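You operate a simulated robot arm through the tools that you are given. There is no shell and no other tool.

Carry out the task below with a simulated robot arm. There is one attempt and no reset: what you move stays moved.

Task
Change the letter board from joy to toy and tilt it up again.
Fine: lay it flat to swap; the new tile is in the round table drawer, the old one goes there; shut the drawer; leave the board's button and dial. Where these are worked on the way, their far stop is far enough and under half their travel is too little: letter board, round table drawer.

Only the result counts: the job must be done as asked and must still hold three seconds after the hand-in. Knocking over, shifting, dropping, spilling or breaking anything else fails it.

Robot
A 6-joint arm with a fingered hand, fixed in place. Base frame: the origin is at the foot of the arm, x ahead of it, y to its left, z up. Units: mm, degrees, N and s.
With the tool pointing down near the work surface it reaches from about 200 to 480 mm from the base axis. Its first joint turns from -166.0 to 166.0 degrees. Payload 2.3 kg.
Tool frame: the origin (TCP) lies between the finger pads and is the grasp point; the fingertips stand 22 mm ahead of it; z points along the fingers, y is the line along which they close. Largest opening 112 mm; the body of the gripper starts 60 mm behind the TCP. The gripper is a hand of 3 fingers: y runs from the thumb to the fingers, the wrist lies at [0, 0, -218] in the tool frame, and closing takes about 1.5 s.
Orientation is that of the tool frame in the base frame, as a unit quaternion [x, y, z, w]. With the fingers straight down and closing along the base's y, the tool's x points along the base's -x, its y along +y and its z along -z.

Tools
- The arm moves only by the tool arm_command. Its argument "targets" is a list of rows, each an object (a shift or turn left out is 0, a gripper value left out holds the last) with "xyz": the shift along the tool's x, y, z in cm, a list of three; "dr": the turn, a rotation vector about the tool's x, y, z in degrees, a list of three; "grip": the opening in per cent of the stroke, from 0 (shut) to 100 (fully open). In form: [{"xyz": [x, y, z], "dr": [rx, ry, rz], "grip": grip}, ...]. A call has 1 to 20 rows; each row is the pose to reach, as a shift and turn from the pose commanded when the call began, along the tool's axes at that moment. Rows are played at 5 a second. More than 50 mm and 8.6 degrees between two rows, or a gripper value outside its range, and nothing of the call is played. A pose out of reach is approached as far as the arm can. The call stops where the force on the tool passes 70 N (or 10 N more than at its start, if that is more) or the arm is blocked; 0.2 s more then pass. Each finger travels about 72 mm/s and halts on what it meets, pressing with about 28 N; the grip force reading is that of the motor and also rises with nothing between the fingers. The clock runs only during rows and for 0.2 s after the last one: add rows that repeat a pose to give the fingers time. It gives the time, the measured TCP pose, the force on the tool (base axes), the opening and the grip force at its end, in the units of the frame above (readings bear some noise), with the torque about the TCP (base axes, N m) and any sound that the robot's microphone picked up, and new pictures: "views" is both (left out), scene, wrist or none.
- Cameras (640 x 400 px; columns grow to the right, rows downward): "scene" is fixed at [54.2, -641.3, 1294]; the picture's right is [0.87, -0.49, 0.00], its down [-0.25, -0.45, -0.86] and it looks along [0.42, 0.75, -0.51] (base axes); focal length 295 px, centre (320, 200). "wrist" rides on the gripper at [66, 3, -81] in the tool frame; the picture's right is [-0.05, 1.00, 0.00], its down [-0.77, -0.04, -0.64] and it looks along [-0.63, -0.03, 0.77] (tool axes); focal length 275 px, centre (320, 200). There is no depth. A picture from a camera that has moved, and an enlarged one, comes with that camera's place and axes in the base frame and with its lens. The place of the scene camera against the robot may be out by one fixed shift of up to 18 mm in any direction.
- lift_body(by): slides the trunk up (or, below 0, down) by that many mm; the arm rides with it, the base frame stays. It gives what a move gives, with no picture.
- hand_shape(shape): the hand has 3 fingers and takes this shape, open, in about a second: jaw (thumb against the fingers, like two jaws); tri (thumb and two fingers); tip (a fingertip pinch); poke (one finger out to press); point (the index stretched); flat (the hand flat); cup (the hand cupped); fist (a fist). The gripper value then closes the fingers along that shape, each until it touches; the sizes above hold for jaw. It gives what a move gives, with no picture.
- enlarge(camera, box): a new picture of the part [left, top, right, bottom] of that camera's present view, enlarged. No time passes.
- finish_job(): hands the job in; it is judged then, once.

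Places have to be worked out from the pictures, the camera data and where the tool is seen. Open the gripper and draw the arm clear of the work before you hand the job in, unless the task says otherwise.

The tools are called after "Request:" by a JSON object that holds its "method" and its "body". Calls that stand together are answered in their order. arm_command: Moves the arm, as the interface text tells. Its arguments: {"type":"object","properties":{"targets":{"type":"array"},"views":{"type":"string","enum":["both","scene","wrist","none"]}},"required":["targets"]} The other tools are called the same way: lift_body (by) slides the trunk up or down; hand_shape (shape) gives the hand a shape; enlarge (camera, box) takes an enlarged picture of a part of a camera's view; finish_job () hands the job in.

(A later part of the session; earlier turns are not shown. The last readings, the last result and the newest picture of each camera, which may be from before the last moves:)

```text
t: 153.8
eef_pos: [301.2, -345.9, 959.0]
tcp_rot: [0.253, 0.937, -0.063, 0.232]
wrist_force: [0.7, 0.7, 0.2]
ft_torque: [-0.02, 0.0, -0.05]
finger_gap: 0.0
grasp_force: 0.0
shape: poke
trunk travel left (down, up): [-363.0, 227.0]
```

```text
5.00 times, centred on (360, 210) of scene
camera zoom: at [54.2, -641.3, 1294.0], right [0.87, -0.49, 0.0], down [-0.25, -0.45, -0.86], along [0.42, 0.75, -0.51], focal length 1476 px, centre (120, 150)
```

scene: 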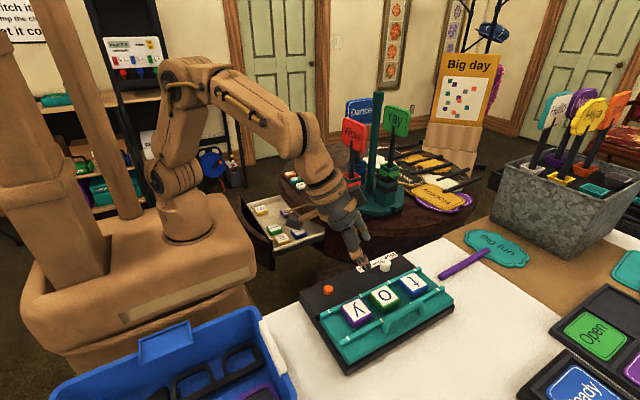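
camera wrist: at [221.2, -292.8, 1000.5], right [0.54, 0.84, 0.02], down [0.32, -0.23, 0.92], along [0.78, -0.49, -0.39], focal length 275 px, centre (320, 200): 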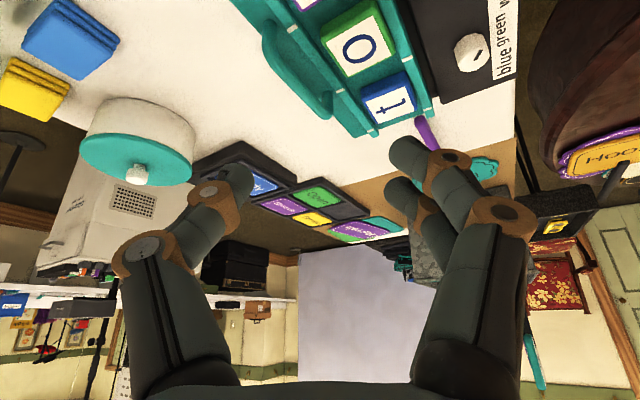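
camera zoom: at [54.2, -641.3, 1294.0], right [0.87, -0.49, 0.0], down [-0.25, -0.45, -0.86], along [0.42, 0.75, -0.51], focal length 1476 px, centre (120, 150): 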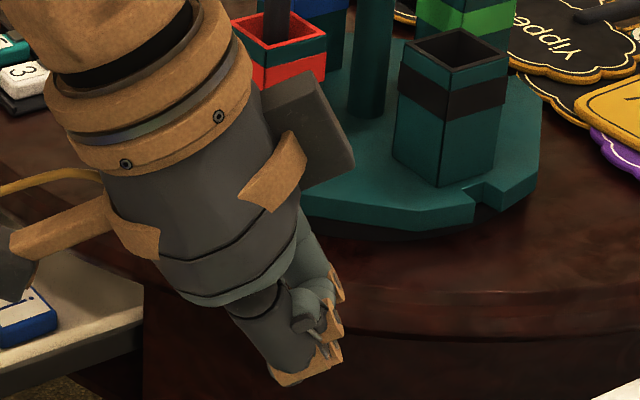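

In poke the finger bends into a hook but sits awkwardly. The better tool is the lone thumb with the jaw fully open, slid under the bar at about 45°. I'll switch back to jaw and turn the hand toward -y, well above the board.

Request:
{"method": "hand_shape", "body": {"shape": "jaw"}}

Request:
{"method": "arm_command", "body": {"targets": [{"xyz": [-0.4, 1.0, 0.3], "dr": [3.54, -2.53, 6.71], "grip": 100}, {"xyz": [-0.8, 2.1, 0.9], "dr": [7.09, -5.06, 13.42], "grip": 100}, {"xyz": [-1.1, 3.1, 1.6], "dr": [10.63, -7.58, 20.13], "grip": 100}, {"xyz": [-1.5, 4.2, 2.4], "dr": [14.17, -10.11, 26.84], "grip": 100}, {"xyz": [-1.9, 5.2, 3.3], "dr": [17.71, -12.64, 33.54], "grip": 100}, {"xyz": [-2.3, 6.3, 4.2], "dr": [21.26, -15.17, 40.25], "grip": 100}, {"xyz": [-2.6, 7.3, 5.1], "dr": [24.8, -17.69, 46.96], "grip": 100}, {"xyz": [-3.01, 8.35, 6.02], "dr": [28.34, -20.22, 53.67], "grip": 100}, {"xyz": [-3.01, 8.35, 6.02], "dr": [28.34, -20.22, 53.67], "grip": 100}], "views": "both"}}

```text
t: 154.7
eef_pos: [302.8, -343.6, 960.3]
tcp_rot: [0.252, 0.937, -0.063, 0.232]
wrist_force: [1.0, -0.6, 0.0]
ft_torque: [0.03, -0.01, 0.02]
finger_gap: 16.0
grasp_force: 0.1
shape: jaw
trunk travel left (down, up): [-363.0, 227.0]
```

```text
t: 156.7
eef_pos: [391.8, -298.1, 920.2]
tcp_rot: [0.675, 0.629, -0.212, 0.322]
wrist_force: [0.3, 0.0, -0.1]
ft_torque: [-0.01, 0.0, 0.01]
finger_gap: 16.2
grasp_force: 0.0
shape: jaw
trunk travel left (down, up): [-363.0, 227.0]
camera wrist: at [393.1, -194.3, 931.7], right [0.98, -0.04, 0.2], down [-0.2, -0.1, 0.97], along [-0.01, -0.99, -0.11], focal length 275 px, centre (320, 200)
```

scene: 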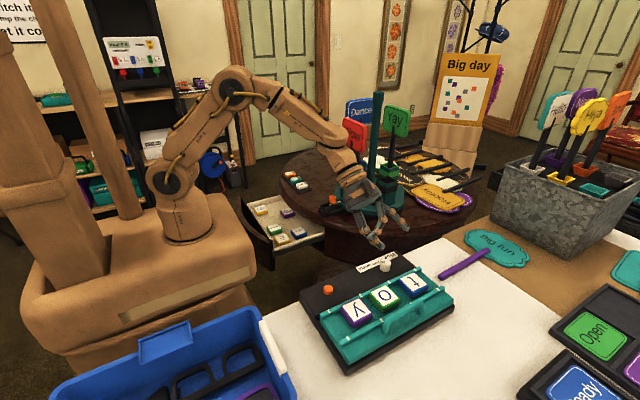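
wrist: 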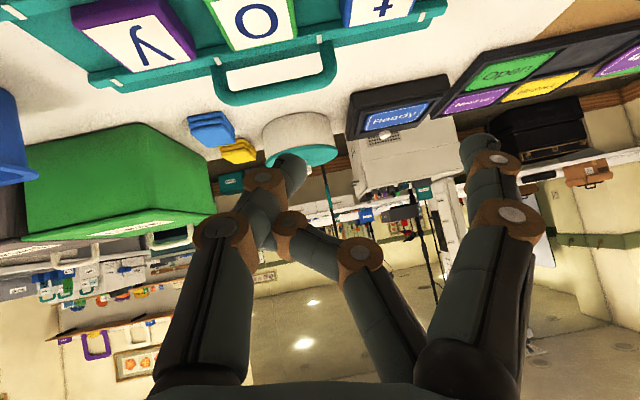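

The thumb and second finger have become crossed (gap only 16 mm). I'll try untangling them with other shapes up here in free air.

Request:
{"method": "hand_shape", "body": {"shape": "flat"}}

Request:
{"method": "enlarge", "body": {"camera": "wrist", "box": [120, 100, 600, 400]}}

```text
t: 157.6
eef_pos: [392.1, -298.7, 920.2]
tcp_rot: [0.675, 0.63, -0.211, 0.322]
wrist_force: [1.0, 0.2, -0.4]
ft_torque: [0.0, 0.0, 0.02]
finger_gap: 0.3
grasp_force: 0.0
shape: flat
trunk travel left (down, up): [-363.0, 227.0]
```

```text
1.33 times, centred on (360, 250) of wrist
camera zoom: at [393.0, -194.3, 931.7], right [0.98, -0.03, 0.2], down [-0.2, -0.1, 0.97], along [-0.01, -0.99, -0.11], focal length 367 px, centre (267, 133)
```

zoom: 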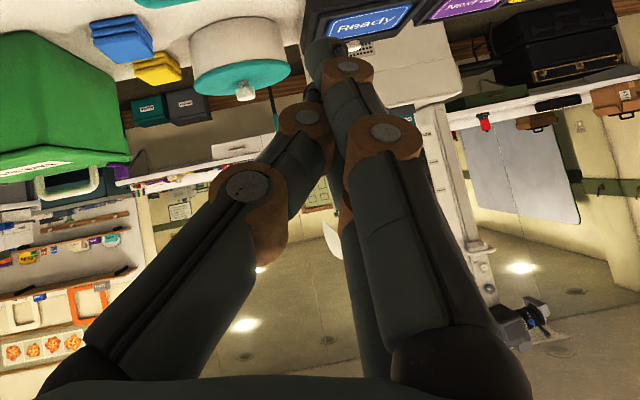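

"flat" untangled them. I'll go back to jaw from here.

Request:
{"method": "hand_shape", "body": {"shape": "jaw"}}

Request:
{"method": "enlarge", "body": {"camera": "wrist", "box": [0, 0, 640, 400]}}

```text
t: 158.5
eef_pos: [391.5, -298.2, 919.9]
tcp_rot: [0.675, 0.629, -0.212, 0.321]
wrist_force: [-0.1, -0.7, 1.7]
ft_torque: [0.03, 0.01, -0.02]
finger_gap: 112.0
grasp_force: 0.1
shape: jaw
trunk travel left (down, up): [-363.0, 227.0]
```

```text
1.00 times, centred on (320, 200) of wrist (not enlarged: the box is as wide or as high as the picture)
camera zoom: at [393.0, -194.3, 931.7], right [0.98, -0.03, 0.2], down [-0.2, -0.1, 0.97], along [-0.01, -0.99, -0.11], focal length 275 px, centre (320, 200)
```

zoom: 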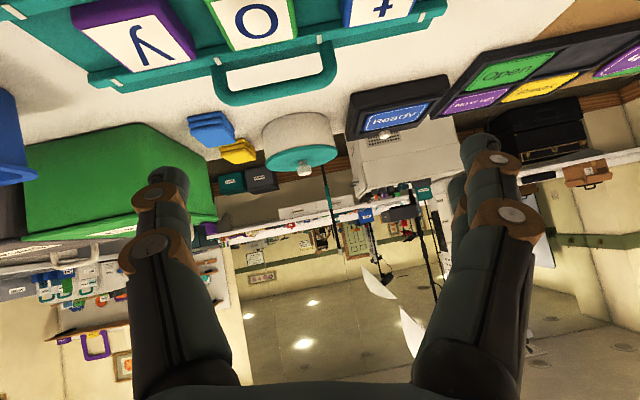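

The hand is open again and the handle arch is in plain view. I'll move down along the tool axis to a pre-insertion pose with the thumb lined up at x≈350, between the handle posts.

Request:
{"method": "arm_command", "body": {"targets": [{"xyz": [0.3, 0.02, 2.4], "grip": 100}, {"xyz": [0.6, 0.04, 4.9], "grip": 100}, {"xyz": [0.97, 0.06, 7.37], "grip": 100}, {"xyz": [0.97, 0.06, 7.37], "grip": 100}], "views": "both"}}

Request:
{"method": "enlarge", "body": {"camera": "wrist", "box": [80, 40, 400, 240]}}

Request:
{"method": "enlarge", "body": {"camera": "scene", "box": [325, 225, 485, 345]}}

```text
t: 159.5
eef_pos: [400.2, -343.3, 862.2]
tcp_rot: [0.675, 0.63, -0.212, 0.322]
wrist_force: [0.1, -0.1, 0.0]
ft_torque: [-0.03, 0.02, -0.02]
finger_gap: 111.9
grasp_force: 0.0
shape: jaw
trunk travel left (down, up): [-363.0, 227.0]
camera wrist: at [401.9, -239.6, 873.6], right [0.98, -0.03, 0.2], down [-0.2, -0.1, 0.97], along [-0.01, -0.99, -0.11], focal length 275 px, centre (320, 200)
```

scene: 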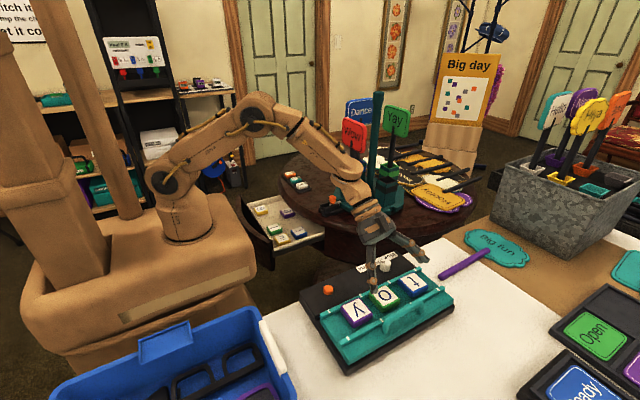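
wrist: 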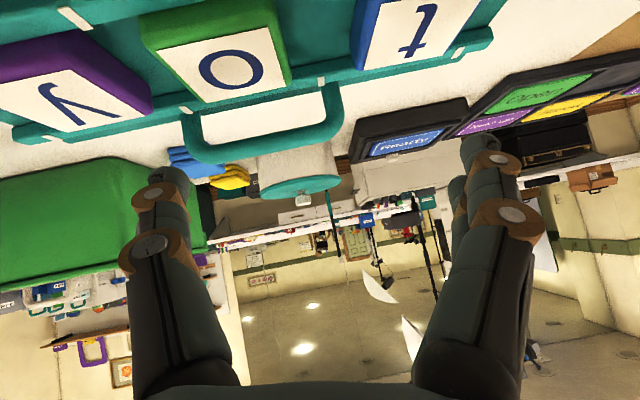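

```text
2.00 times, centred on (240, 140) of wrist
camera zoom: at [401.9, -239.6, 873.6], right [0.98, -0.03, 0.2], down [-0.2, -0.1, 0.97], along [-0.01, -0.99, -0.11], focal length 551 px, centre (480, 320)
```

zoom: 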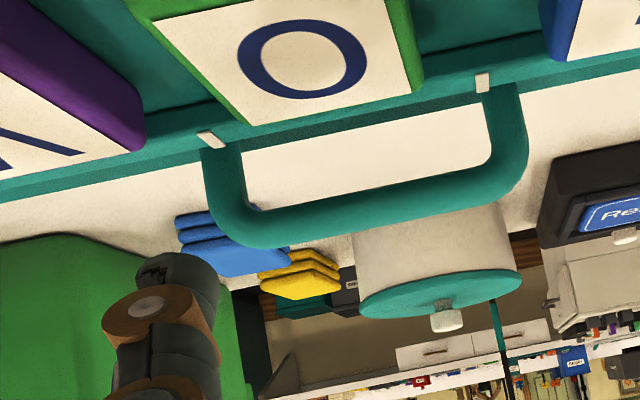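

```text
3.33 times, centred on (405, 285) of scene
camera zoom: at [54.2, -641.3, 1294.0], right [0.87, -0.49, 0.0], down [-0.25, -0.45, -0.86], along [0.42, 0.75, -0.51], focal length 984 px, centre (37, -83)
```

zoom: 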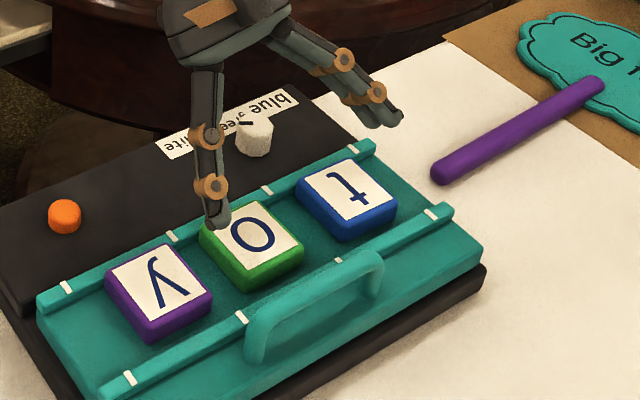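

The handle lies at y_t from about -80 to +9 in the tool frame and the thumb at about -62, so it sits just inside the left post. I'll tilt 10° flatter for a better hook and line up about 40 mm short of the bar.

Request:
{"method": "arm_command", "body": {"targets": [{"xyz": [0.3, -0.3, 0.7], "dr": [0, -5.05, 0], "grip": 100}, {"xyz": [0.77, -0.55, 1.71], "dr": [0, -10.1, 0], "grip": 100}, {"xyz": [0.77, -0.55, 1.71], "dr": [0, -10.1, 0], "grip": 100}], "views": "both"}}

Request:
{"method": "enlarge", "body": {"camera": "wrist", "box": [80, 60, 400, 260]}}

Request:
{"method": "enlarge", "body": {"camera": "scene", "box": [325, 225, 485, 345]}}

```text
t: 160.3
eef_pos: [396.7, -349.3, 843.7]
tcp_rot: [0.653, 0.599, -0.27, 0.376]
wrist_force: [-0.2, -0.4, -0.1]
ft_torque: [-0.02, 0.01, -0.02]
finger_gap: 112.0
grasp_force: 0.0
shape: jaw
trunk travel left (down, up): [-363.0, 227.0]
camera wrist: at [402.7, -244.8, 836.4], right [0.98, -0.03, 0.2], down [-0.2, 0.07, 0.98], along [-0.04, -1.0, 0.07], focal length 275 px, centre (320, 200)
```

scene: 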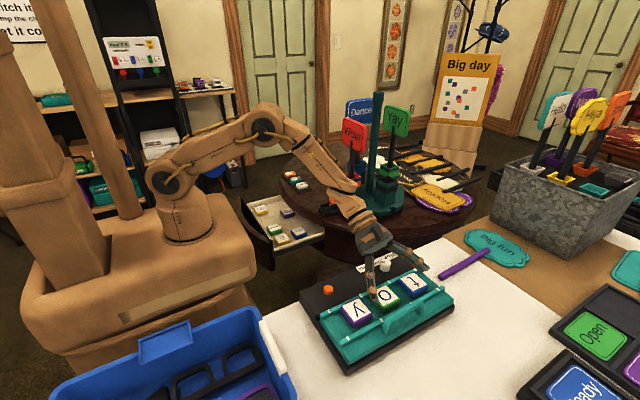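
wrist: 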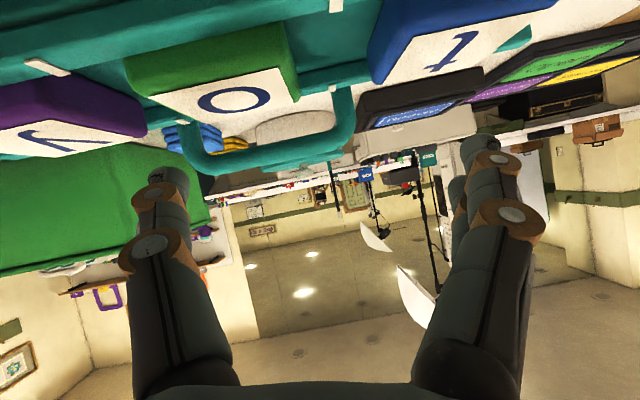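

```text
2.00 times, centred on (240, 160) of wrist
camera zoom: at [402.7, -244.8, 836.4], right [0.98, -0.03, 0.2], down [-0.2, 0.07, 0.98], along [-0.04, -1.0, 0.07], focal length 551 px, centre (480, 280)
```

zoom: 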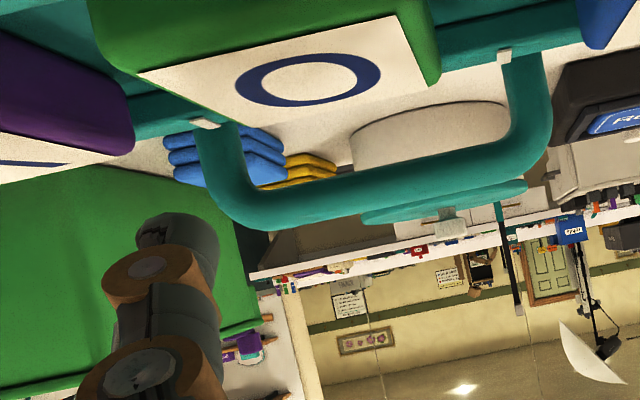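

```text
3.33 times, centred on (405, 285) of scene
camera zoom: at [54.2, -641.3, 1294.0], right [0.87, -0.49, 0.0], down [-0.25, -0.45, -0.86], along [0.42, 0.75, -0.51], focal length 984 px, centre (37, -83)
```

zoom: 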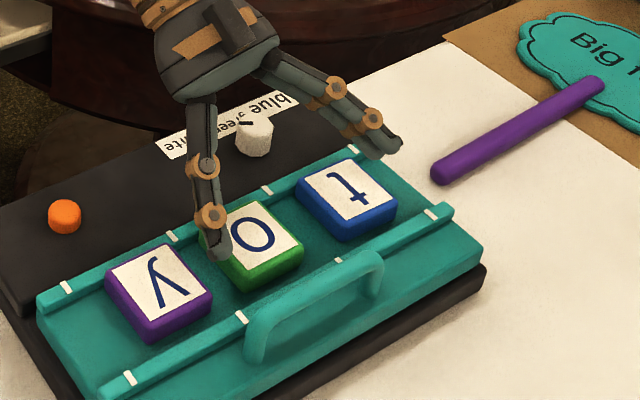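

The gap under the bar is too tight for the thumb's broad side. A better plan is to roll the hand 90° so the fingers sit above the bar and the thumb (its thin side) below, as I gripped the drawer handle. First I'll retreat clear and narrow the opening.

Request:
{"method": "arm_command", "body": {"targets": [{"xyz": [-0.5, 0, -2.0], "grip": 60}, {"xyz": [-1.0, 0, -4.5], "grip": 35}, {"xyz": [-1.5, 0, -7.0], "grip": 26}, {"xyz": [-2.5, 0, -9.0], "grip": 26}, {"xyz": [-3.5, 0, -10.0], "grip": 26}, {"xyz": [-3.5, 0, -10.0], "grip": 26}], "views": "none"}}

Request:
{"method": "arm_command", "body": {"targets": [{"dr": [0.9, 0.64, 7.85], "grip": 26}, {"dr": [1.8, 1.28, 15.71], "grip": 26}, {"dr": [2.71, 1.92, 23.56], "grip": 26}, {"dr": [3.61, 2.56, 31.41], "grip": 26}, {"dr": [4.51, 3.2, 39.27], "grip": 26}, {"dr": [5.41, 3.84, 47.12], "grip": 26}, {"dr": [6.31, 4.48, 54.97], "grip": 26}, {"dr": [7.22, 5.12, 62.82], "grip": 26}, {"dr": [8.12, 5.76, 70.68], "grip": 26}, {"dr": [9.02, 6.4, 78.53], "grip": 26}, {"dr": [9.02, 6.4, 78.53], "grip": 26}], "views": "both"}}

```text
t: 161.7
eef_pos: [384.7, -291.1, 928.2]
tcp_rot: [0.654, 0.598, -0.271, 0.376]
wrist_force: [-0.7, -0.1, -0.9]
ft_torque: [0.05, 0.01, 0.0]
finger_gap: 29.5
grasp_force: 0.1
shape: jaw
trunk travel left (down, up): [-363.0, 227.0]
```

```text
t: 164.1
eef_pos: [383.8, -290.0, 929.8]
tcp_rot: [0.923, 0.048, 0.02, 0.382]
wrist_force: [-0.4, -0.2, 0.3]
ft_torque: [0.0, 0.01, 0.02]
finger_gap: 29.5
grasp_force: 0.0
shape: jaw
trunk travel left (down, up): [-363.0, 227.0]
camera wrist: at [444.4, -227.5, 988.3], right [0.02, -0.71, 0.71], down [-0.82, 0.39, 0.42], along [-0.58, -0.59, -0.57], focal length 275 px, centre (320, 200)
```

scene: 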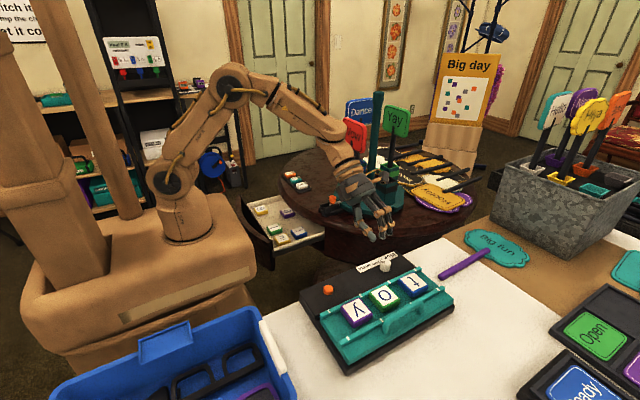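
wrist: 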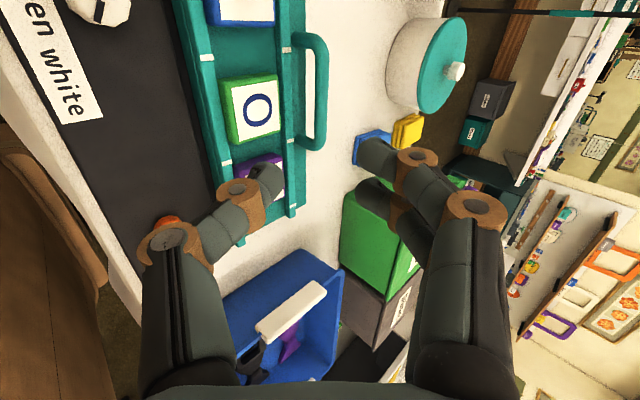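

The rolled pose is reached. The bar lies right on the grip's midline (y_t≈-1), about 157 mm straight ahead. I'll shift 14 mm to centre on it and advance most of the way.

Request:
{"method": "arm_command", "body": {"targets": [{"xyz": [-0.4, 0, 3.0], "grip": 26}, {"xyz": [-0.8, 0, 6.0], "grip": 26}, {"xyz": [-1.2, 0, 9.0], "grip": 26}, {"xyz": [-1.4, 0, 11.0], "grip": 26}, {"xyz": [-1.4, 0, 11.0], "grip": 26}], "views": "wrist"}}

Request:
{"method": "enlarge", "body": {"camera": "wrist", "box": [160, 40, 480, 240]}}

Request:
{"method": "enlarge", "body": {"camera": "scene", "box": [325, 225, 485, 345]}}

```text
t: 165.3
eef_pos: [379.6, -367.1, 850.3]
tcp_rot: [0.922, 0.048, 0.02, 0.383]
wrist_force: [0.0, 0.3, 0.3]
ft_torque: [-0.02, -0.03, 0.01]
finger_gap: 29.7
grasp_force: 0.1
shape: jaw
trunk travel left (down, up): [-363.0, 227.0]
camera wrist: at [440.6, -305.4, 910.4], right [0.03, -0.71, 0.71], down [-0.82, 0.39, 0.42], along [-0.58, -0.59, -0.57], focal length 275 px, centre (320, 200)
```

wrist: 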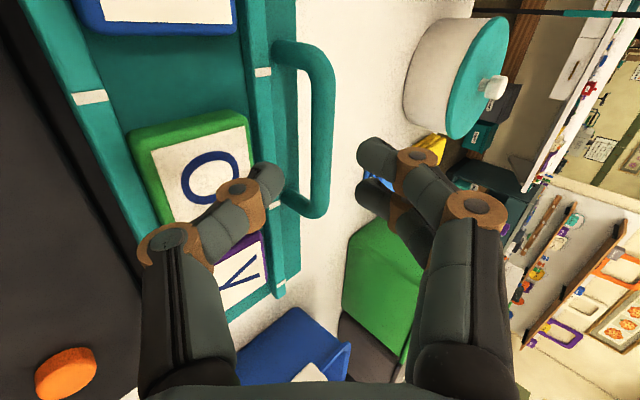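

```text
2.00 times, centred on (320, 140) of wrist
camera zoom: at [440.6, -305.4, 910.4], right [0.03, -0.71, 0.71], down [-0.82, 0.39, 0.42], along [-0.58, -0.59, -0.57], focal length 551 px, centre (320, 320)
```

zoom: 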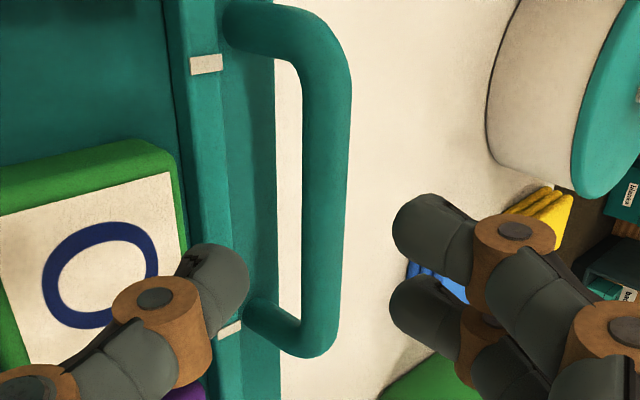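

```text
3.33 times, centred on (405, 285) of scene
camera zoom: at [54.2, -641.3, 1294.0], right [0.87, -0.49, 0.0], down [-0.25, -0.45, -0.86], along [0.42, 0.75, -0.51], focal length 984 px, centre (37, -83)
```

zoom: 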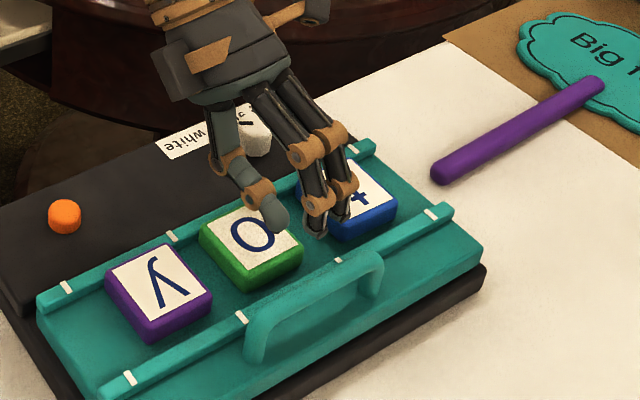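

The bar is centred between thumb and fingers. I'll shift 2 mm and advance about 40 mm so the thumb passes under the bar.

Request:
{"method": "arm_command", "body": {"targets": [{"xyz": [-0.2, 0.1, 1.2], "grip": 26}, {"xyz": [-0.4, 0.2, 2.4], "grip": 26}, {"xyz": [-0.4, 0.2, 3.2], "grip": 26}, {"xyz": [-0.4, 0.2, 3.7], "grip": 26}, {"xyz": [-0.4, 0.2, 4.0], "grip": 26}, {"xyz": [-0.4, 0.2, 4.0], "grip": 26}], "views": "wrist"}}

Request:
{"method": "enlarge", "body": {"camera": "wrist", "box": [160, 80, 480, 280]}}

Request:
{"method": "enlarge", "body": {"camera": "scene", "box": [325, 235, 485, 355]}}

```text
t: 166.7
eef_pos: [376.5, -395.9, 825.0]
tcp_rot: [0.922, 0.048, 0.02, 0.383]
wrist_force: [-0.1, 0.7, 7.2]
ft_torque: [0.17, 0.0, 0.0]
finger_gap: 27.6
grasp_force: 0.1
shape: jaw
trunk travel left (down, up): [-363.0, 227.0]
camera wrist: at [438.1, -333.8, 884.5], right [0.03, -0.71, 0.71], down [-0.82, 0.39, 0.42], along [-0.58, -0.59, -0.57], focal length 275 px, centre (320, 200)
```

wrist: 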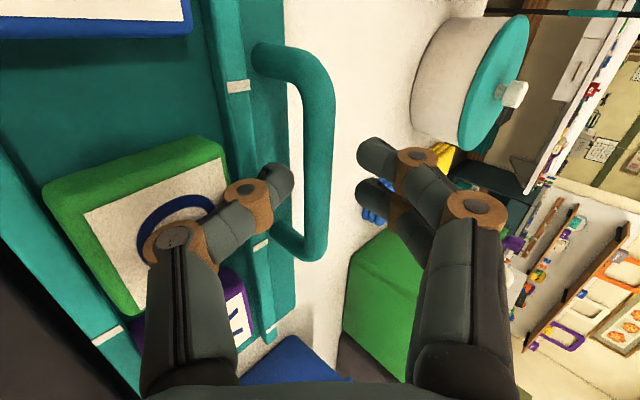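

```text
2.00 times, centred on (320, 180) of wrist
camera zoom: at [438.1, -333.8, 884.5], right [0.03, -0.71, 0.71], down [-0.82, 0.39, 0.42], along [-0.58, -0.59, -0.57], focal length 551 px, centre (320, 240)
```

zoom: 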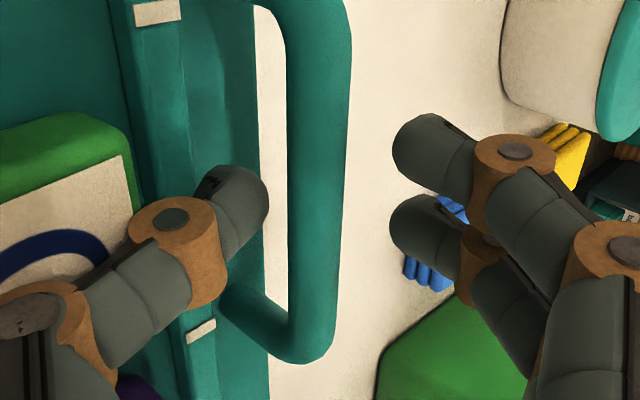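

```text
3.33 times, centred on (405, 295) of scene
camera zoom: at [54.2, -641.3, 1294.0], right [0.87, -0.49, 0.0], down [-0.25, -0.45, -0.86], along [0.42, 0.75, -0.51], focal length 984 px, centre (37, -117)
```

zoom: 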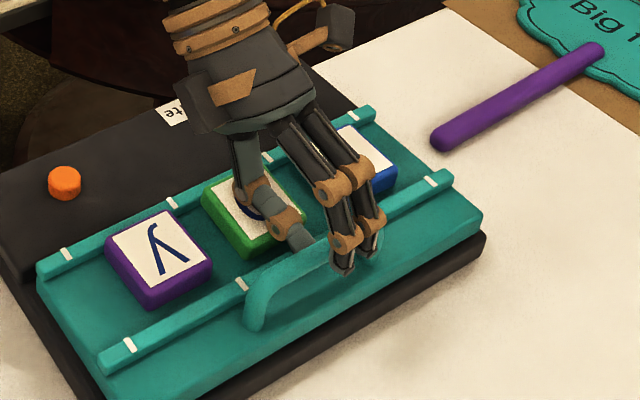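

The thumb is under the bar (bar about 11 mm ahead of the TCP, thumb tip past it), with a light 7 N rest on the rail. Closing on the bar.

Request:
{"method": "arm_command", "body": {"targets": [{"grip": 15}, {"grip": 5}, {"grip": 0}, {"grip": 0}, {"grip": 0}, {"grip": 0}], "views": "wrist"}}

Request:
{"method": "enlarge", "body": {"camera": "wrist", "box": [160, 80, 480, 280]}}

```text
t: 168.1
eef_pos: [377.3, -395.1, 824.4]
tcp_rot: [0.922, 0.048, 0.02, 0.383]
wrist_force: [-0.8, 0.2, -1.7]
ft_torque: [0.02, -0.02, -0.05]
finger_gap: 6.4
grasp_force: 27.8
shape: jaw
trunk travel left (down, up): [-363.0, 227.0]
camera wrist: at [438.5, -334.5, 883.6], right [0.03, -0.71, 0.71], down [-0.82, 0.39, 0.42], along [-0.58, -0.59, -0.57], focal length 275 px, centre (320, 200)
```

wrist: 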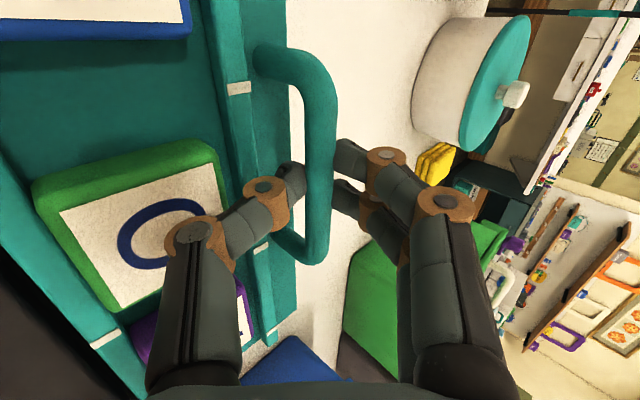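

```text
2.00 times, centred on (320, 180) of wrist
camera zoom: at [438.5, -334.5, 883.6], right [0.03, -0.71, 0.71], down [-0.82, 0.39, 0.42], along [-0.58, -0.59, -0.57], focal length 551 px, centre (320, 240)
```

zoom: 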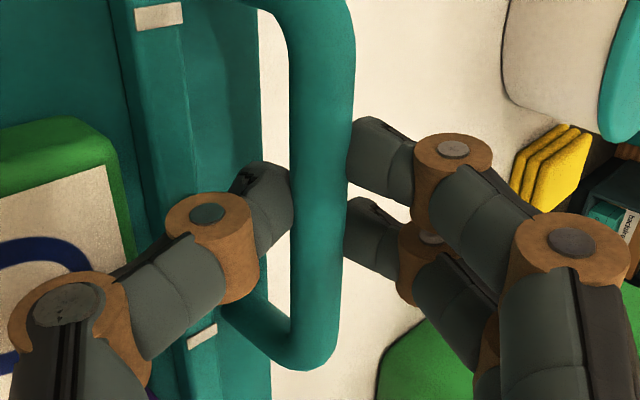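

A square, symmetric grip this time (gap 6.4 mm, thumb under the bar). I'll lift slowly along the hinge arc.

Request:
{"method": "arm_command", "body": {"targets": [{"xyz": [0.01, 0.15, -0.27], "grip": 0}, {"xyz": [0.02, 0.3, -0.55], "grip": 0}, {"xyz": [0.03, 0.44, -0.83], "grip": 0}, {"xyz": [0.04, 0.58, -1.12], "grip": 0}, {"xyz": [0.04, 0.58, -1.12], "grip": 0}], "views": "wrist"}}

Request:
{"method": "enlarge", "body": {"camera": "scene", "box": [315, 235, 475, 355]}}

```text
t: 169.3
eef_pos: [378.0, -392.6, 837.3]
tcp_rot: [0.923, 0.047, 0.019, 0.383]
wrist_force: [0.3, 8.6, -8.2]
ft_torque: [0.11, -0.03, 0.01]
finger_gap: 6.6
grasp_force: 27.6
shape: jaw
trunk travel left (down, up): [-363.0, 227.0]
camera wrist: at [438.7, -331.0, 896.2], right [0.03, -0.71, 0.71], down [-0.81, 0.39, 0.43], along [-0.58, -0.59, -0.57], focal length 275 px, centre (320, 200)
```

wrist: 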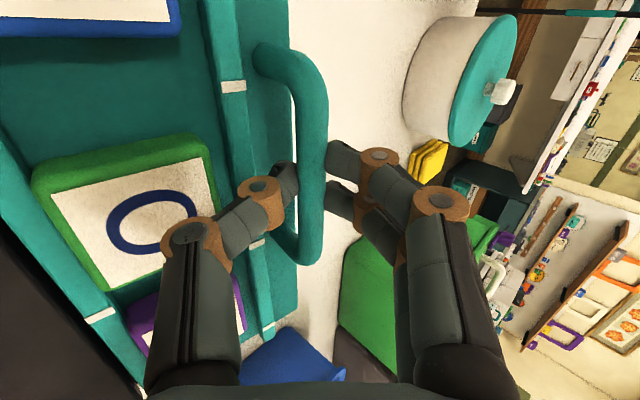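

```text
3.33 times, centred on (395, 295) of scene
camera zoom: at [54.2, -641.3, 1294.0], right [0.87, -0.49, 0.0], down [-0.25, -0.45, -0.86], along [0.42, 0.75, -0.51], focal length 984 px, centre (70, -117)
```

zoom: 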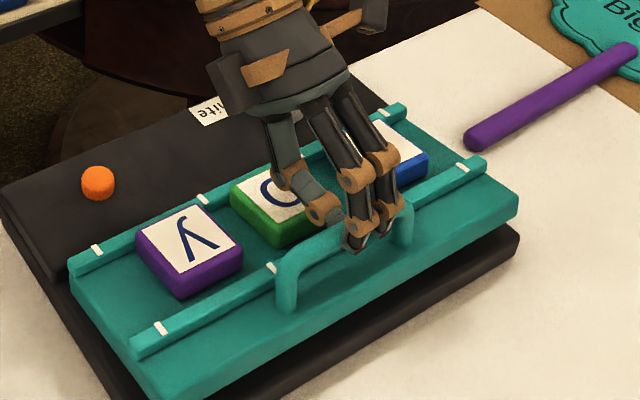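

The plate is coming up firmly with the handle; the force says to drift a little more toward +y. Continuing.

Request:
{"method": "arm_command", "body": {"targets": [{"xyz": [0.03, 0.04, -0.42], "grip": 0}, {"xyz": [0.05, 0.07, -0.78], "grip": 0}, {"xyz": [0.07, 0.18, -1.1], "grip": 0}, {"xyz": [0.08, 0.285, -1.41], "grip": 0}, {"xyz": [0.08, 0.285, -1.41], "grip": 0}], "views": "wrist"}}

Request:
{"method": "enlarge", "body": {"camera": "scene", "box": [315, 235, 475, 355]}}

```text
t: 170.5
eef_pos: [377.3, -386.2, 848.5]
tcp_rot: [0.923, 0.048, 0.019, 0.382]
wrist_force: [-0.5, 6.7, -9.2]
ft_torque: [0.17, 0.0, -0.01]
finger_gap: 6.1
grasp_force: 27.1
shape: jaw
trunk travel left (down, up): [-363.0, 227.0]
camera wrist: at [438.9, -323.8, 907.6], right [0.03, -0.71, 0.71], down [-0.81, 0.39, 0.43], along [-0.58, -0.59, -0.57], focal length 275 px, centre (320, 200)
```

wrist: 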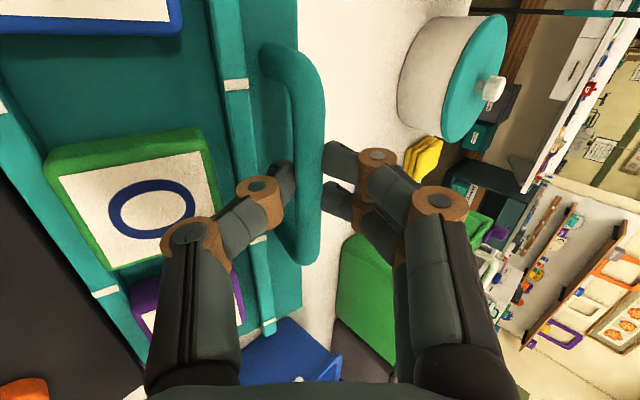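

```text
3.33 times, centred on (395, 295) of scene
camera zoom: at [54.2, -641.3, 1294.0], right [0.87, -0.49, 0.0], down [-0.25, -0.45, -0.86], along [0.42, 0.75, -0.51], focal length 984 px, centre (70, -117)
```

zoom: 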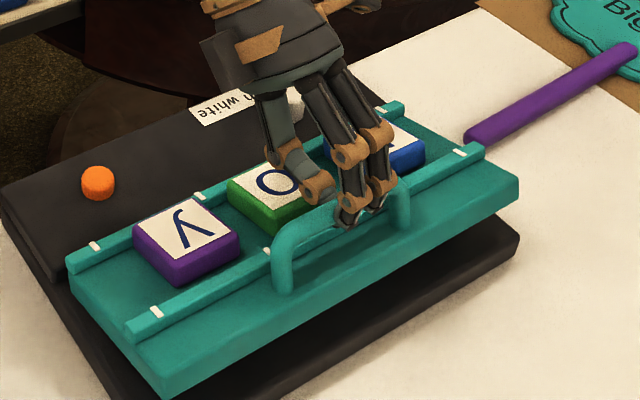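

Rising smoothly, with steady light forces. Continuing toward the stop.

Request:
{"method": "arm_command", "body": {"targets": [{"xyz": [0.02, 0.05, -0.37], "grip": 0}, {"xyz": [0.05, 0.105, -0.74], "grip": 0}, {"xyz": [0.07, 0.16, -1.11], "grip": 0}, {"xyz": [0.09, 0.21, -1.48], "grip": 0}, {"xyz": [0.09, 0.21, -1.48], "grip": 0}], "views": "wrist"}}

Request:
{"method": "enlarge", "body": {"camera": "scene", "box": [315, 235, 475, 355]}}

```text
t: 171.7
eef_pos: [378.3, -375.6, 861.0]
tcp_rot: [0.923, 0.048, 0.019, 0.382]
wrist_force: [-1.1, 6.8, -10.2]
ft_torque: [0.1, -0.03, 0.01]
finger_gap: 5.9
grasp_force: 27.6
shape: jaw
trunk travel left (down, up): [-363.0, 227.0]
camera wrist: at [439.0, -313.9, 919.9], right [0.03, -0.71, 0.71], down [-0.81, 0.39, 0.43], along [-0.58, -0.59, -0.57], focal length 275 px, centre (320, 200)
```

wrist: 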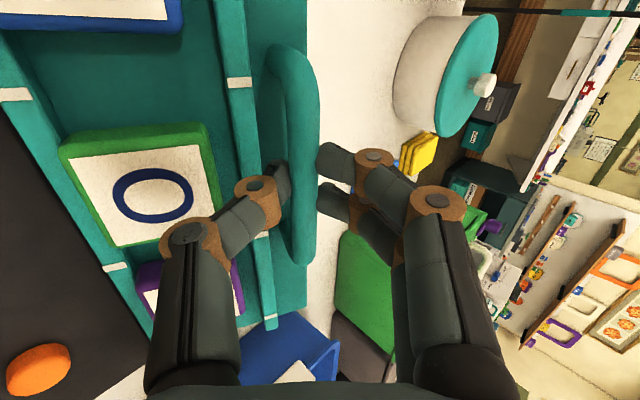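

```text
3.33 times, centred on (395, 295) of scene
camera zoom: at [54.2, -641.3, 1294.0], right [0.87, -0.49, 0.0], down [-0.25, -0.45, -0.86], along [0.42, 0.75, -0.51], focal length 984 px, centre (70, -117)
```

zoom: 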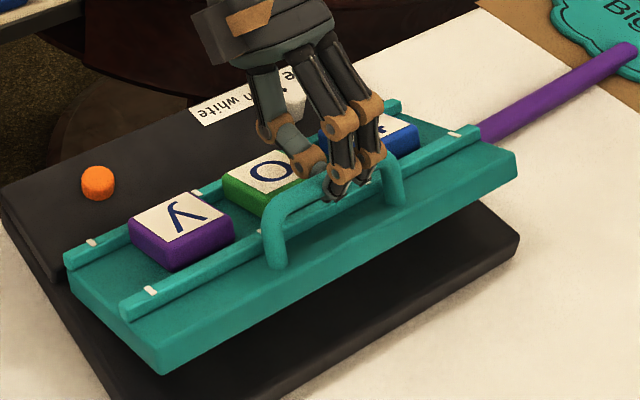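

Almost at the original tilt. I'll lift a little more and watch for the stop.

Request:
{"method": "arm_command", "body": {"targets": [{"xyz": [0.02, 0.05, -0.37], "grip": 0}, {"xyz": [0.05, 0.1, -0.75], "grip": 0}, {"xyz": [0.07, 0.14, -1.13], "grip": 0}, {"xyz": [0.07, 0.14, -1.13], "grip": 0}], "views": "wrist"}}

Request:
{"method": "enlarge", "body": {"camera": "scene", "box": [315, 235, 475, 355]}}

```text
t: 172.7
eef_pos: [378.6, -369.0, 868.0]
tcp_rot: [0.923, 0.048, 0.019, 0.381]
wrist_force: [-3.2, 7.9, -15.9]
ft_torque: [0.14, 0.03, 0.0]
finger_gap: 5.9
grasp_force: 28.4
shape: jaw
trunk travel left (down, up): [-363.0, 227.0]
camera wrist: at [439.4, -307.4, 927.8], right [0.03, -0.71, 0.71], down [-0.81, 0.39, 0.43], along [-0.58, -0.59, -0.57], focal length 275 px, centre (320, 200)
```

wrist: 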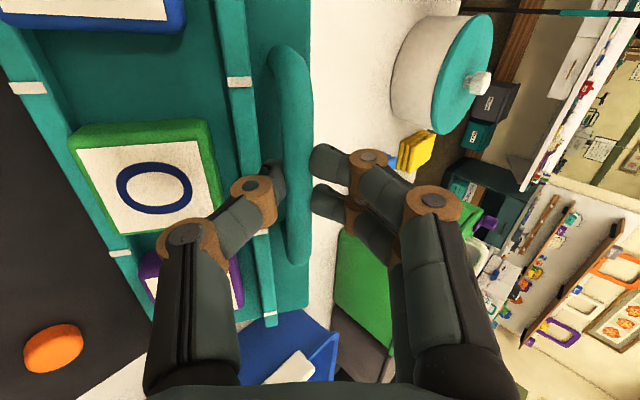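

```text
3.33 times, centred on (395, 295) of scene
camera zoom: at [54.2, -641.3, 1294.0], right [0.87, -0.49, 0.0], down [-0.25, -0.45, -0.86], along [0.42, 0.75, -0.51], focal length 984 px, centre (70, -117)
```

zoom: 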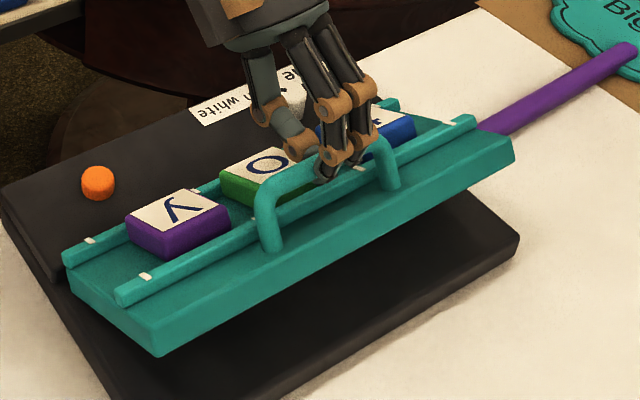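

Force has risen to 16 N, so it's close to the stop. I'll take two more small steps.

Request:
{"method": "arm_command", "body": {"targets": [{"xyz": [0.02, 0.04, -0.25], "grip": 0}, {"xyz": [0.03, 0.08, -0.5], "grip": 0}, {"xyz": [0.03, 0.08, -0.5], "grip": 0}], "views": "wrist"}}

Request:
{"method": "enlarge", "body": {"camera": "scene", "box": [315, 235, 475, 355]}}

```text
t: 173.5
eef_pos: [379.6, -366.4, 871.7]
tcp_rot: [0.923, 0.048, 0.018, 0.381]
wrist_force: [-5.0, 6.9, -25.1]
ft_torque: [0.15, 0.12, 0.01]
finger_gap: 5.0
grasp_force: 28.4
shape: jaw
trunk travel left (down, up): [-363.0, 227.0]
camera wrist: at [439.8, -305.4, 931.6], right [0.03, -0.71, 0.7], down [-0.81, 0.39, 0.43], along [-0.58, -0.59, -0.57], focal length 275 px, centre (320, 200)
```

wrist: 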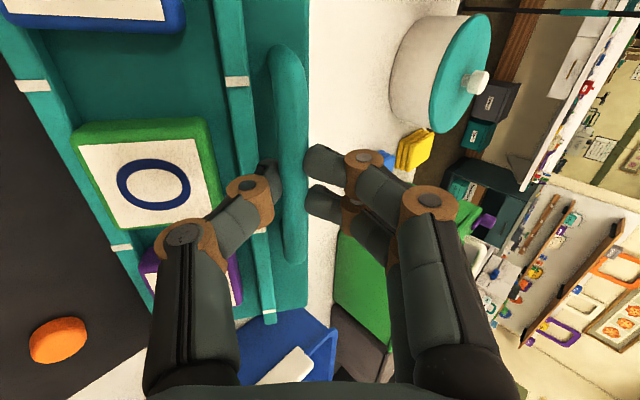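

```text
3.33 times, centred on (395, 295) of scene
camera zoom: at [54.2, -641.3, 1294.0], right [0.87, -0.49, 0.0], down [-0.25, -0.45, -0.86], along [0.42, 0.75, -0.51], focal length 984 px, centre (70, -117)
```

zoom: 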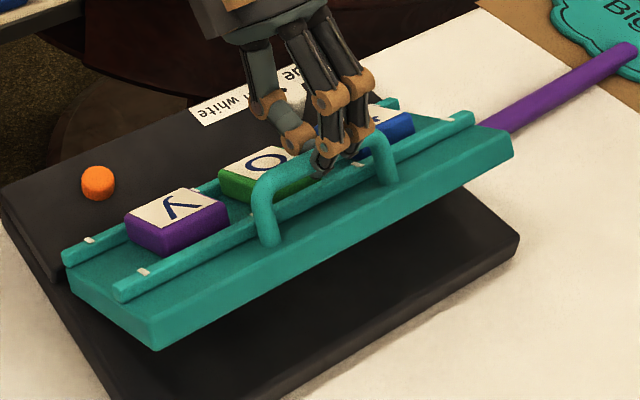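

The plate is back at its original tilt (its corner matches the first picture) and the force is climbing at the stop. I'll press 2 mm further to seat it, then ease off and see whether it holds.

Request:
{"method": "arm_command", "body": {"targets": [{"xyz": [0.01, 0.04, -0.2], "grip": 0}, {"xyz": [0.01, 0.04, -0.2], "grip": 0}, {"xyz": [0, 0, 0], "grip": 0}, {"xyz": [-0.02, -0.04, 0.2], "grip": 0}, {"xyz": [-0.03, -0.08, 0.4], "grip": 0}, {"xyz": [-0.03, -0.08, 0.4], "grip": 0}], "views": "none"}}

Request:
{"method": "enlarge", "body": {"camera": "scene", "box": [315, 235, 475, 355]}}

```text
t: 174.9
eef_pos: [380.0, -369.6, 871.4]
tcp_rot: [0.923, 0.048, 0.019, 0.382]
wrist_force: [0.2, 7.4, -12.5]
ft_torque: [0.23, -0.05, 0.02]
finger_gap: 4.8
grasp_force: 28.4
shape: jaw
trunk travel left (down, up): [-363.0, 227.0]
```

```text
3.33 times, centred on (395, 295) of scene
camera zoom: at [54.2, -641.3, 1294.0], right [0.87, -0.49, 0.0], down [-0.25, -0.45, -0.86], along [0.42, 0.75, -0.51], focal length 984 px, centre (70, -117)
```

zoom: 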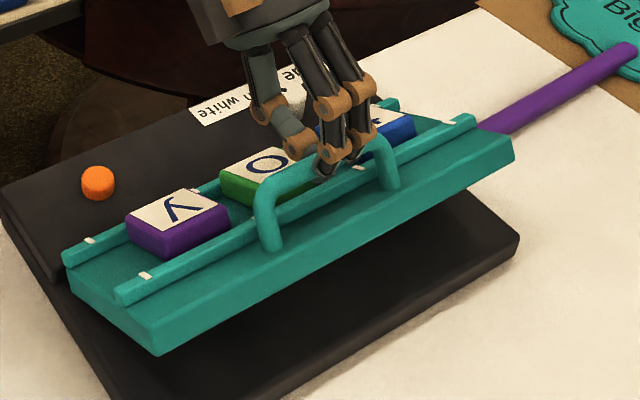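

The plate matches its original tilt within a pixel, but the hand still carries about 12 N. I'll lower very slightly to see whether the hinge takes over.

Request:
{"method": "arm_command", "body": {"targets": [{"xyz": [-0.01, -0.02, 0.1], "grip": 0}, {"xyz": [-0.02, -0.04, 0.2], "grip": 0}, {"xyz": [-0.02, -0.04, 0.2], "grip": 0}], "views": "none"}}

Request:
{"method": "enlarge", "body": {"camera": "scene", "box": [315, 235, 475, 355]}}

```text
t: 175.7
eef_pos: [379.3, -371.5, 869.1]
tcp_rot: [0.923, 0.048, 0.019, 0.382]
wrist_force: [1.0, 6.6, -7.4]
ft_torque: [0.17, -0.04, -0.04]
finger_gap: 5.6
grasp_force: 28.3
shape: jaw
trunk travel left (down, up): [-363.0, 227.0]
```

```text
3.33 times, centred on (395, 295) of scene
camera zoom: at [54.2, -641.3, 1294.0], right [0.87, -0.49, 0.0], down [-0.25, -0.45, -0.86], along [0.42, 0.75, -0.51], focal length 984 px, centre (70, -117)
```

zoom: 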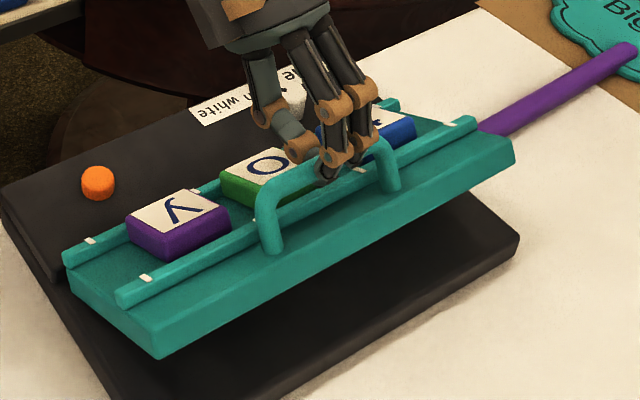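

The hinge itself is nearly free here, so any hold must be at the very top. I'll lift fully back to the stop, then open slightly with the thumb still under the bar as a safety, to see if it stays.

Request:
{"method": "arm_command", "body": {"targets": [{"xyz": [0.02, 0.05, -0.3], "grip": 0}, {"xyz": [0.04, 0.1, -0.6], "grip": 0}, {"xyz": [0.06, 0.14, -0.85], "grip": 0}, {"xyz": [0.06, 0.14, -0.85], "grip": 0}], "views": "none"}}

Request:
{"method": "enlarge", "body": {"camera": "scene", "box": [315, 235, 475, 355]}}

```text
t: 176.7
eef_pos: [378.6, -367.2, 873.0]
tcp_rot: [0.923, 0.047, 0.018, 0.381]
wrist_force: [-2.7, 4.5, -27.2]
ft_torque: [0.12, 0.03, -0.04]
finger_gap: 4.9
grasp_force: 27.8
shape: jaw
trunk travel left (down, up): [-363.0, 227.0]
```

```text
3.33 times, centred on (395, 295) of scene
camera zoom: at [54.2, -641.3, 1294.0], right [0.87, -0.49, 0.0], down [-0.25, -0.45, -0.86], along [0.42, 0.75, -0.51], focal length 984 px, centre (70, -117)
```

zoom: 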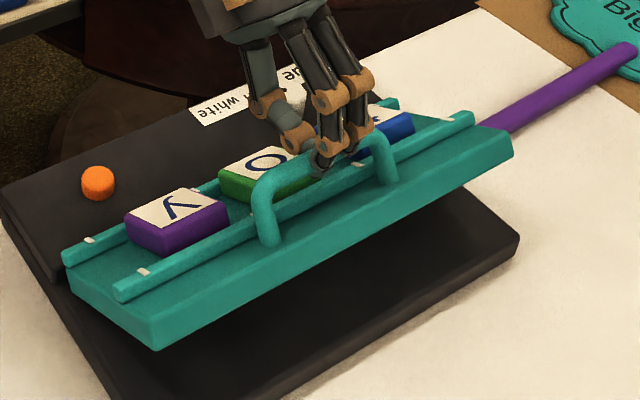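

At the stop again (27 N). Now I'll open by just a few millimetres to test whether it stays up.

Request:
{"method": "arm_command", "body": {"targets": [{"xyz": [0, -0.1, 0], "grip": 10}, {"xyz": [0, -0.2, 0], "grip": 14}, {"xyz": [0, -0.3, 0], "grip": 16}, {"xyz": [0, -0.3, 0], "grip": 16}, {"xyz": [0, -0.3, 0], "grip": 16}], "views": "wrist"}}

Request:
{"method": "enlarge", "body": {"camera": "scene", "box": [315, 235, 475, 355]}}

Request:
{"method": "enlarge", "body": {"camera": "wrist", "box": [160, 60, 480, 260]}}

```text
t: 177.9
eef_pos: [376.8, -363.8, 874.3]
tcp_rot: [0.923, 0.047, 0.02, 0.383]
wrist_force: [0.4, -0.1, -0.3]
ft_torque: [0.02, 0.04, -0.01]
finger_gap: 18.0
grasp_force: 0.2
shape: jaw
trunk travel left (down, up): [-363.0, 227.0]
camera wrist: at [437.6, -301.9, 932.6], right [0.03, -0.71, 0.71], down [-0.82, 0.39, 0.42], along [-0.58, -0.59, -0.57], focal length 275 px, centre (320, 200)
```

wrist: 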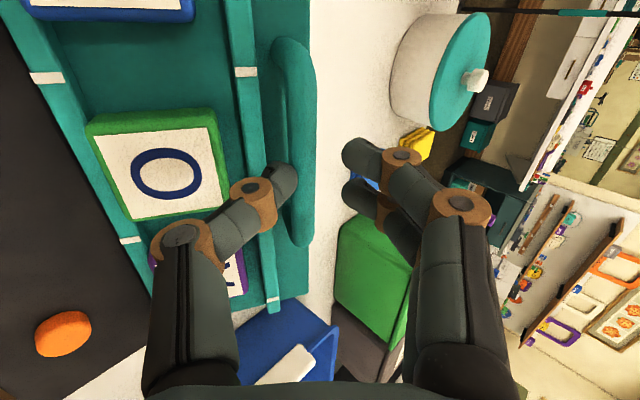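

```text
3.33 times, centred on (395, 295) of scene
camera zoom: at [54.2, -641.3, 1294.0], right [0.87, -0.49, 0.0], down [-0.25, -0.45, -0.86], along [0.42, 0.75, -0.51], focal length 984 px, centre (70, -117)
```

zoom: 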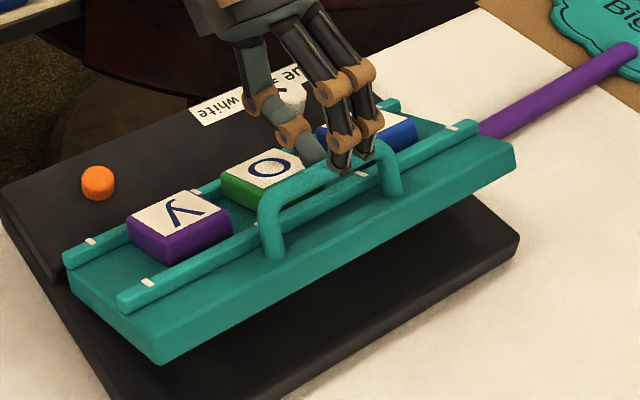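

```text
2.00 times, centred on (320, 160) of wrist
camera zoom: at [437.6, -301.9, 932.6], right [0.03, -0.71, 0.71], down [-0.82, 0.39, 0.42], along [-0.58, -0.59, -0.57], focal length 551 px, centre (320, 280)
```

zoom: 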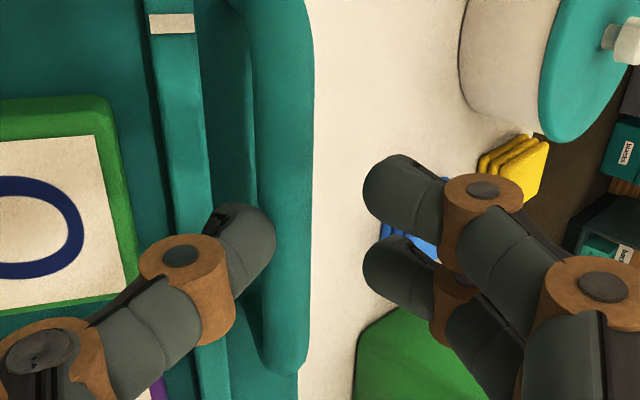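

The hand now carries no load and the plate is staying up, only slightly below the stop. I'll open a bit more with the thumb still underneath to confirm.

Request:
{"method": "arm_command", "body": {"targets": [{"xyz": [0, -0.05, 0], "grip": 20}, {"xyz": [0, -0.1, 0], "grip": 24}, {"xyz": [0, -0.15, 0], "grip": 28}, {"xyz": [0, -0.15, 0], "grip": 28}, {"xyz": [0, -0.15, 0], "grip": 28}, {"xyz": [0, -0.15, 0], "grip": 28}], "views": "wrist"}}

Request:
{"method": "enlarge", "body": {"camera": "scene", "box": [315, 235, 475, 355]}}

Request:
{"method": "enlarge", "body": {"camera": "wrist", "box": [160, 60, 480, 260]}}

```text
t: 179.3
eef_pos: [376.1, -363.2, 871.4]
tcp_rot: [0.923, 0.048, 0.02, 0.382]
wrist_force: [0.7, -0.1, 0.0]
ft_torque: [-0.01, 0.01, -0.01]
finger_gap: 31.0
grasp_force: 0.1
shape: jaw
trunk travel left (down, up): [-363.0, 227.0]
camera wrist: at [437.2, -300.2, 931.1], right [0.03, -0.71, 0.71], down [-0.82, 0.39, 0.42], along [-0.58, -0.59, -0.57], focal length 275 px, centre (320, 200)
```

wrist: 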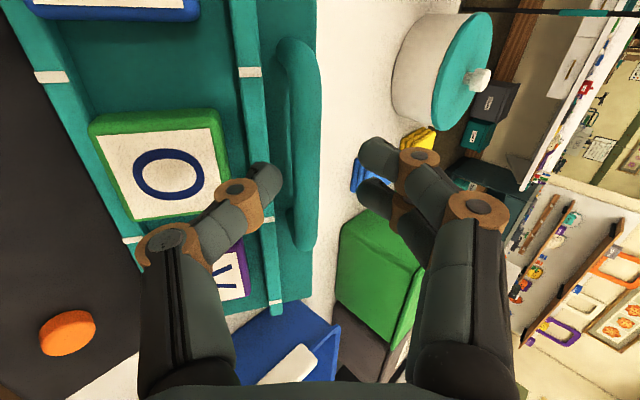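

```text
3.33 times, centred on (395, 295) of scene
camera zoom: at [54.2, -641.3, 1294.0], right [0.87, -0.49, 0.0], down [-0.25, -0.45, -0.86], along [0.42, 0.75, -0.51], focal length 984 px, centre (70, -117)
```

zoom: 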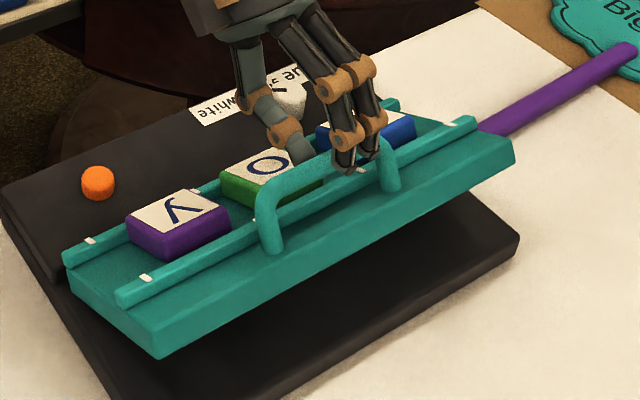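

```text
2.00 times, centred on (320, 160) of wrist
camera zoom: at [437.2, -300.2, 931.1], right [0.03, -0.71, 0.71], down [-0.82, 0.39, 0.42], along [-0.58, -0.59, -0.57], focal length 551 px, centre (320, 280)
```

zoom: 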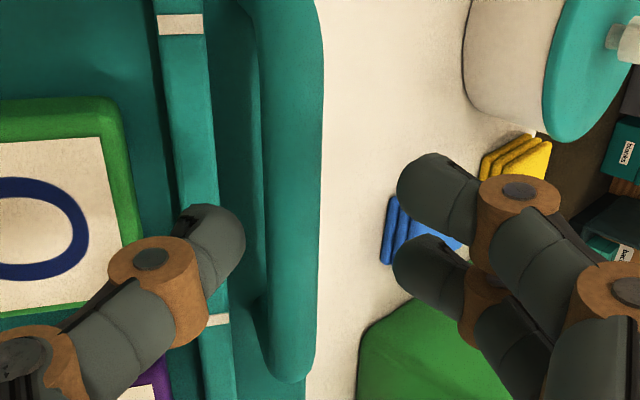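

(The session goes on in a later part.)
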